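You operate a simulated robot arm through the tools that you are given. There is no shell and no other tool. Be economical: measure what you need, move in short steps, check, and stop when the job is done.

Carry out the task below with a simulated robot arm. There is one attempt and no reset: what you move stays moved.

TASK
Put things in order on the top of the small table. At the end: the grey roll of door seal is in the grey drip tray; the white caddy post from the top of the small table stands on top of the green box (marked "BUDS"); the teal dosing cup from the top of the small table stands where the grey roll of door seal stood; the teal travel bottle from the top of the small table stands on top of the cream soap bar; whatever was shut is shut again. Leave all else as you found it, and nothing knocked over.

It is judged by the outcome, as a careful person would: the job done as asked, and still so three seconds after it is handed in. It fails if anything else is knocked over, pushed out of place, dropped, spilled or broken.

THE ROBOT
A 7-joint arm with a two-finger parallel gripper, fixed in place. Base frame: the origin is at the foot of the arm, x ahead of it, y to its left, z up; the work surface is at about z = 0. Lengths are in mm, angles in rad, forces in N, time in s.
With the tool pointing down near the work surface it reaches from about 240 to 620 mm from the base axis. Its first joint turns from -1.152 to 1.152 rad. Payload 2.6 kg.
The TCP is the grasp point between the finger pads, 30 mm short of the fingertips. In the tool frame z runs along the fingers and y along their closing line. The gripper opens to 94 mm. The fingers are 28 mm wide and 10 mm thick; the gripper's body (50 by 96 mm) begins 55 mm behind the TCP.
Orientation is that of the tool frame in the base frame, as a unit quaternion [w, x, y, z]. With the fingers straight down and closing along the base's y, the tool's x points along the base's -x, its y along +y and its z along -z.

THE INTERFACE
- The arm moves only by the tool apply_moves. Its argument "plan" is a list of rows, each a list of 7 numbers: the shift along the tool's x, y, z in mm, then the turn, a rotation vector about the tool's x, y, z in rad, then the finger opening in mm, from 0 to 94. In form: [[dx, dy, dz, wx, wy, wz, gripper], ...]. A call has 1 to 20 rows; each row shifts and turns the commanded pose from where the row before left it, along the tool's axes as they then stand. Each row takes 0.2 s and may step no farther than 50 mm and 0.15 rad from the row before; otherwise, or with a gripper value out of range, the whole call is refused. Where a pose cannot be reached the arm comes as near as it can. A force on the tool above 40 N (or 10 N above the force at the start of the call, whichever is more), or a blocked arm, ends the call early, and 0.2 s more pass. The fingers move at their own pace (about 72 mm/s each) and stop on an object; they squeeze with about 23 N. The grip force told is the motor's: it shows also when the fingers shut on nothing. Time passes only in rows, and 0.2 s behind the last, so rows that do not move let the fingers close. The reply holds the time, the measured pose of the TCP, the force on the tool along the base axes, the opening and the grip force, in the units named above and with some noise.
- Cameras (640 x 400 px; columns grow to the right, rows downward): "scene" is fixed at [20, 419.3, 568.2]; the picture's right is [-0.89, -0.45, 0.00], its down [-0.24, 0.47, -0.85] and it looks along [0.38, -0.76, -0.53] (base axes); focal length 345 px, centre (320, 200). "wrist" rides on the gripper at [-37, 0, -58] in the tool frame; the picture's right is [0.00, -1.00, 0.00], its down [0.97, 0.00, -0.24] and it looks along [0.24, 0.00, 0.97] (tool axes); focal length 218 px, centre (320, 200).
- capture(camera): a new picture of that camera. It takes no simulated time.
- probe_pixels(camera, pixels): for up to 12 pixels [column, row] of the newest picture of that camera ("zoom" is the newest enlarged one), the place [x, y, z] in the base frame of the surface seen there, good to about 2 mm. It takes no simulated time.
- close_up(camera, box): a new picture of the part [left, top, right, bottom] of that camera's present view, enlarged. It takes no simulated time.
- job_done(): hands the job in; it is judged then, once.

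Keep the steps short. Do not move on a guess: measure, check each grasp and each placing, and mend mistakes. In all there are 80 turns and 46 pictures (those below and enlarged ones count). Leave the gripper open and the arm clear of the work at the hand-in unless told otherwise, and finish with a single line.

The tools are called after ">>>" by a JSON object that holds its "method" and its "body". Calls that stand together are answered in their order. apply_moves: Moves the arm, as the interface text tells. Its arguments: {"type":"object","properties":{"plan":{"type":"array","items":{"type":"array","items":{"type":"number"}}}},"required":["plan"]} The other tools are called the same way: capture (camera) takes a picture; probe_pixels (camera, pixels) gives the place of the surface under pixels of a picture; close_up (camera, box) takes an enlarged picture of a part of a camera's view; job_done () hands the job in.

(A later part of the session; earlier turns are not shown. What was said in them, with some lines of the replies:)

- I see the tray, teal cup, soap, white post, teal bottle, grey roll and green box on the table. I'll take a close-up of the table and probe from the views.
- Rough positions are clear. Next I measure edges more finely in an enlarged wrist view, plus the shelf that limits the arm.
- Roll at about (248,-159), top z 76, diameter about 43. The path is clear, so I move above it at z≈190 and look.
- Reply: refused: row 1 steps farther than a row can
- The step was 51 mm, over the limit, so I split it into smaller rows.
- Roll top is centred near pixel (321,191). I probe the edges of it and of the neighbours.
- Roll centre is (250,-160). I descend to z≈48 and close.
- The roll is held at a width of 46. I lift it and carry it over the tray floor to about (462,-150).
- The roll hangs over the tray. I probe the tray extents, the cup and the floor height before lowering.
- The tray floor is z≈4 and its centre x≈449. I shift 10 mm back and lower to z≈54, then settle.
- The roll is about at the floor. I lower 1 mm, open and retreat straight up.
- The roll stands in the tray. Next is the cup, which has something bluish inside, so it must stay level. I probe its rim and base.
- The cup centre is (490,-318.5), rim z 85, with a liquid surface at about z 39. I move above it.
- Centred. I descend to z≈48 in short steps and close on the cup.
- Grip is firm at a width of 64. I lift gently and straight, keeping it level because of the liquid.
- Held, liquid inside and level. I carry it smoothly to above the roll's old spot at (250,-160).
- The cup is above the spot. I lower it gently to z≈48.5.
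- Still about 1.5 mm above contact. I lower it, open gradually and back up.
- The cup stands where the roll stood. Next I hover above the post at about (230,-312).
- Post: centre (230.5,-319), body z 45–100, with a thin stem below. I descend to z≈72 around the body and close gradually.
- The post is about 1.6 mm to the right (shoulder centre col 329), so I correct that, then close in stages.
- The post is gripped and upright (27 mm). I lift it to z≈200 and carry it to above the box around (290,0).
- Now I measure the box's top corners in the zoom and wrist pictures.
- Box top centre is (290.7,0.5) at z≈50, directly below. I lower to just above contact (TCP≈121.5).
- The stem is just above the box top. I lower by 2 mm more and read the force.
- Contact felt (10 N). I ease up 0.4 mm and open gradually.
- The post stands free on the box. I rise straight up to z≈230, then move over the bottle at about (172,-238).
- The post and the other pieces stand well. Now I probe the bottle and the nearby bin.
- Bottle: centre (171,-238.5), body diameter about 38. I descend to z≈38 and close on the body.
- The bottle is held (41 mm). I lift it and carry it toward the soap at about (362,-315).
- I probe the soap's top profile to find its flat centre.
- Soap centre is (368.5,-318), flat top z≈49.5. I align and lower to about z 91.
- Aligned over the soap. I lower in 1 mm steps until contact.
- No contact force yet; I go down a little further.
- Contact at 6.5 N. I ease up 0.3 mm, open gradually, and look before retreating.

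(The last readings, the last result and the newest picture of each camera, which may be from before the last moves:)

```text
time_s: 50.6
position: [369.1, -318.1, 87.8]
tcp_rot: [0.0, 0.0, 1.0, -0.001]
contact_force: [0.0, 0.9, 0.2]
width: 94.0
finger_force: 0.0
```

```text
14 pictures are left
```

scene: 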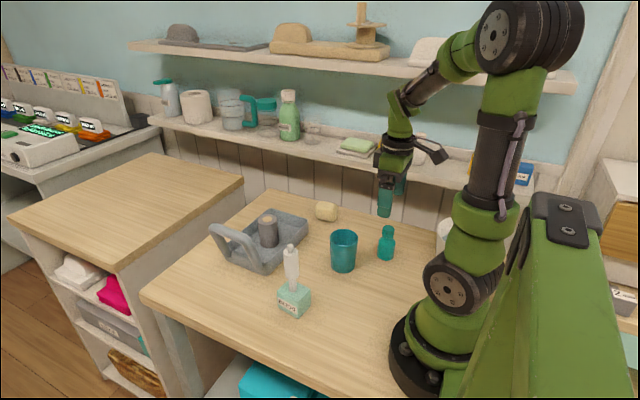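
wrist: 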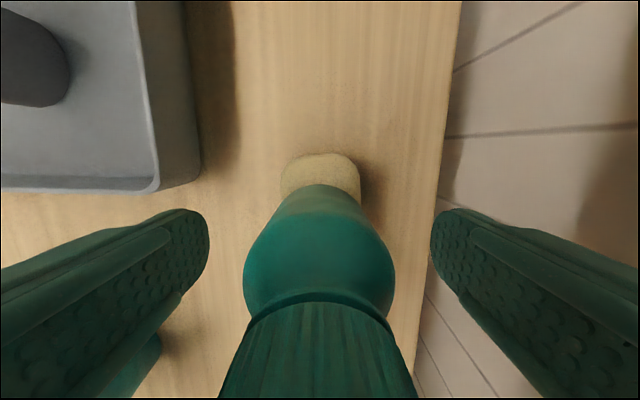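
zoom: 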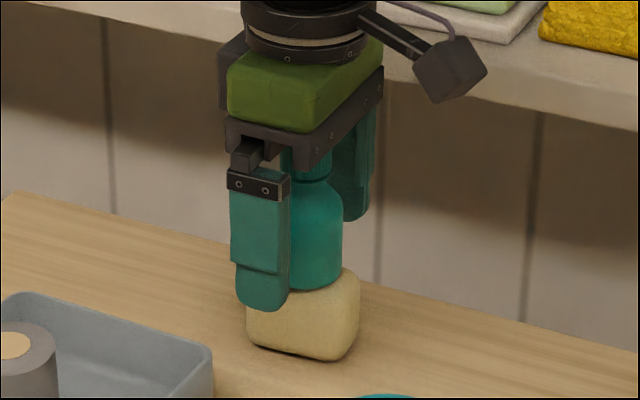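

The bottle stands free on the soap. I retreat straight up to z≈300, then toward the middle of the room side, and check everything.

>>> {"method": "apply_moves", "body": {"plan": [[0, 0, -15, 0, 0, 0, 94], [0, 0, -30, 0, 0, 0, 94], [0, 0, -40, 0, 0, 0, 94], [0, 0, -40, 0, 0, 0, 94], [0, 0, -40, 0, 0, 0, 94], [0, 0, -40, 0, 0, 0, 94], [15, 30, -15, 0, 0, 0, 94], [20, 30, 0, 0, 0, 0, 94], [0, 0, 0, 0, 0, 0, 94], [0, 0, 0, 0, 0, 0, 94]]}}

>>> {"method": "capture", "body": {"camera": "scene"}}

>>> {"method": "capture", "body": {"camera": "wrist"}}

>>> {"method": "close_up", "body": {"camera": "scene", "box": [200, 160, 440, 330]}}

```text
time_s: 52.8
position: [334.4, -257.1, 306.9]
tcp_rot: [0.001, 0.0, 1.0, 0.0]
contact_force: [0.7, -0.2, 0.9]
width: 93.8
finger_force: 0.1
```

```text
13 pictures are left
```

scene: 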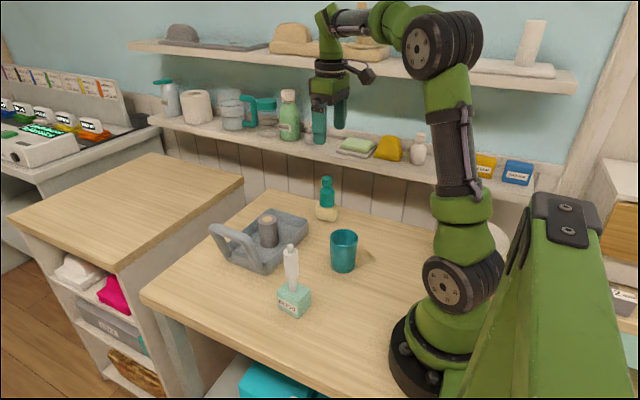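

```text
12 pictures are left
```

wrist: 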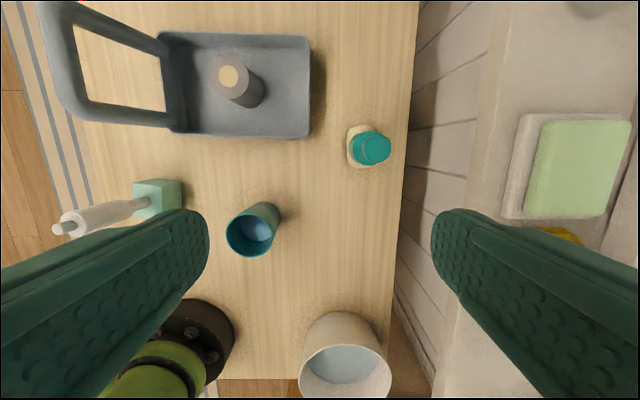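

```text
2.35 times, centred on (320, 245) of scene
```

zoom: 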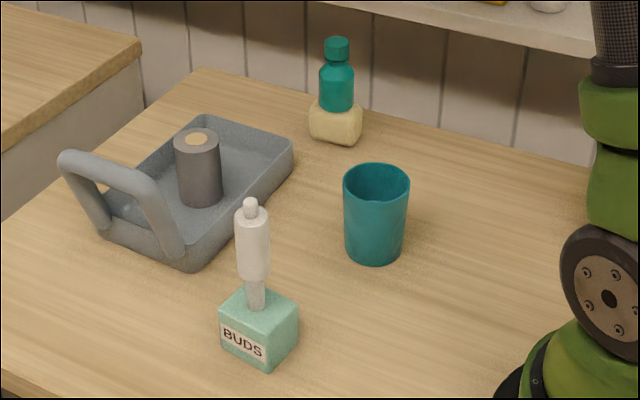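

All four items are in place and upright, nothing was opened, and the arm is clear with the gripper open. I hand in.

>>> {"method": "job_done", "body": {}}

```text
The job is handed in.
```

The job is handed in: the roll is in the tray, the post on the BUDS box, the cup (still holding its liquid) where the roll stood, and the bottle on the soap; nothing had to be opened, and nothing was knocked over.
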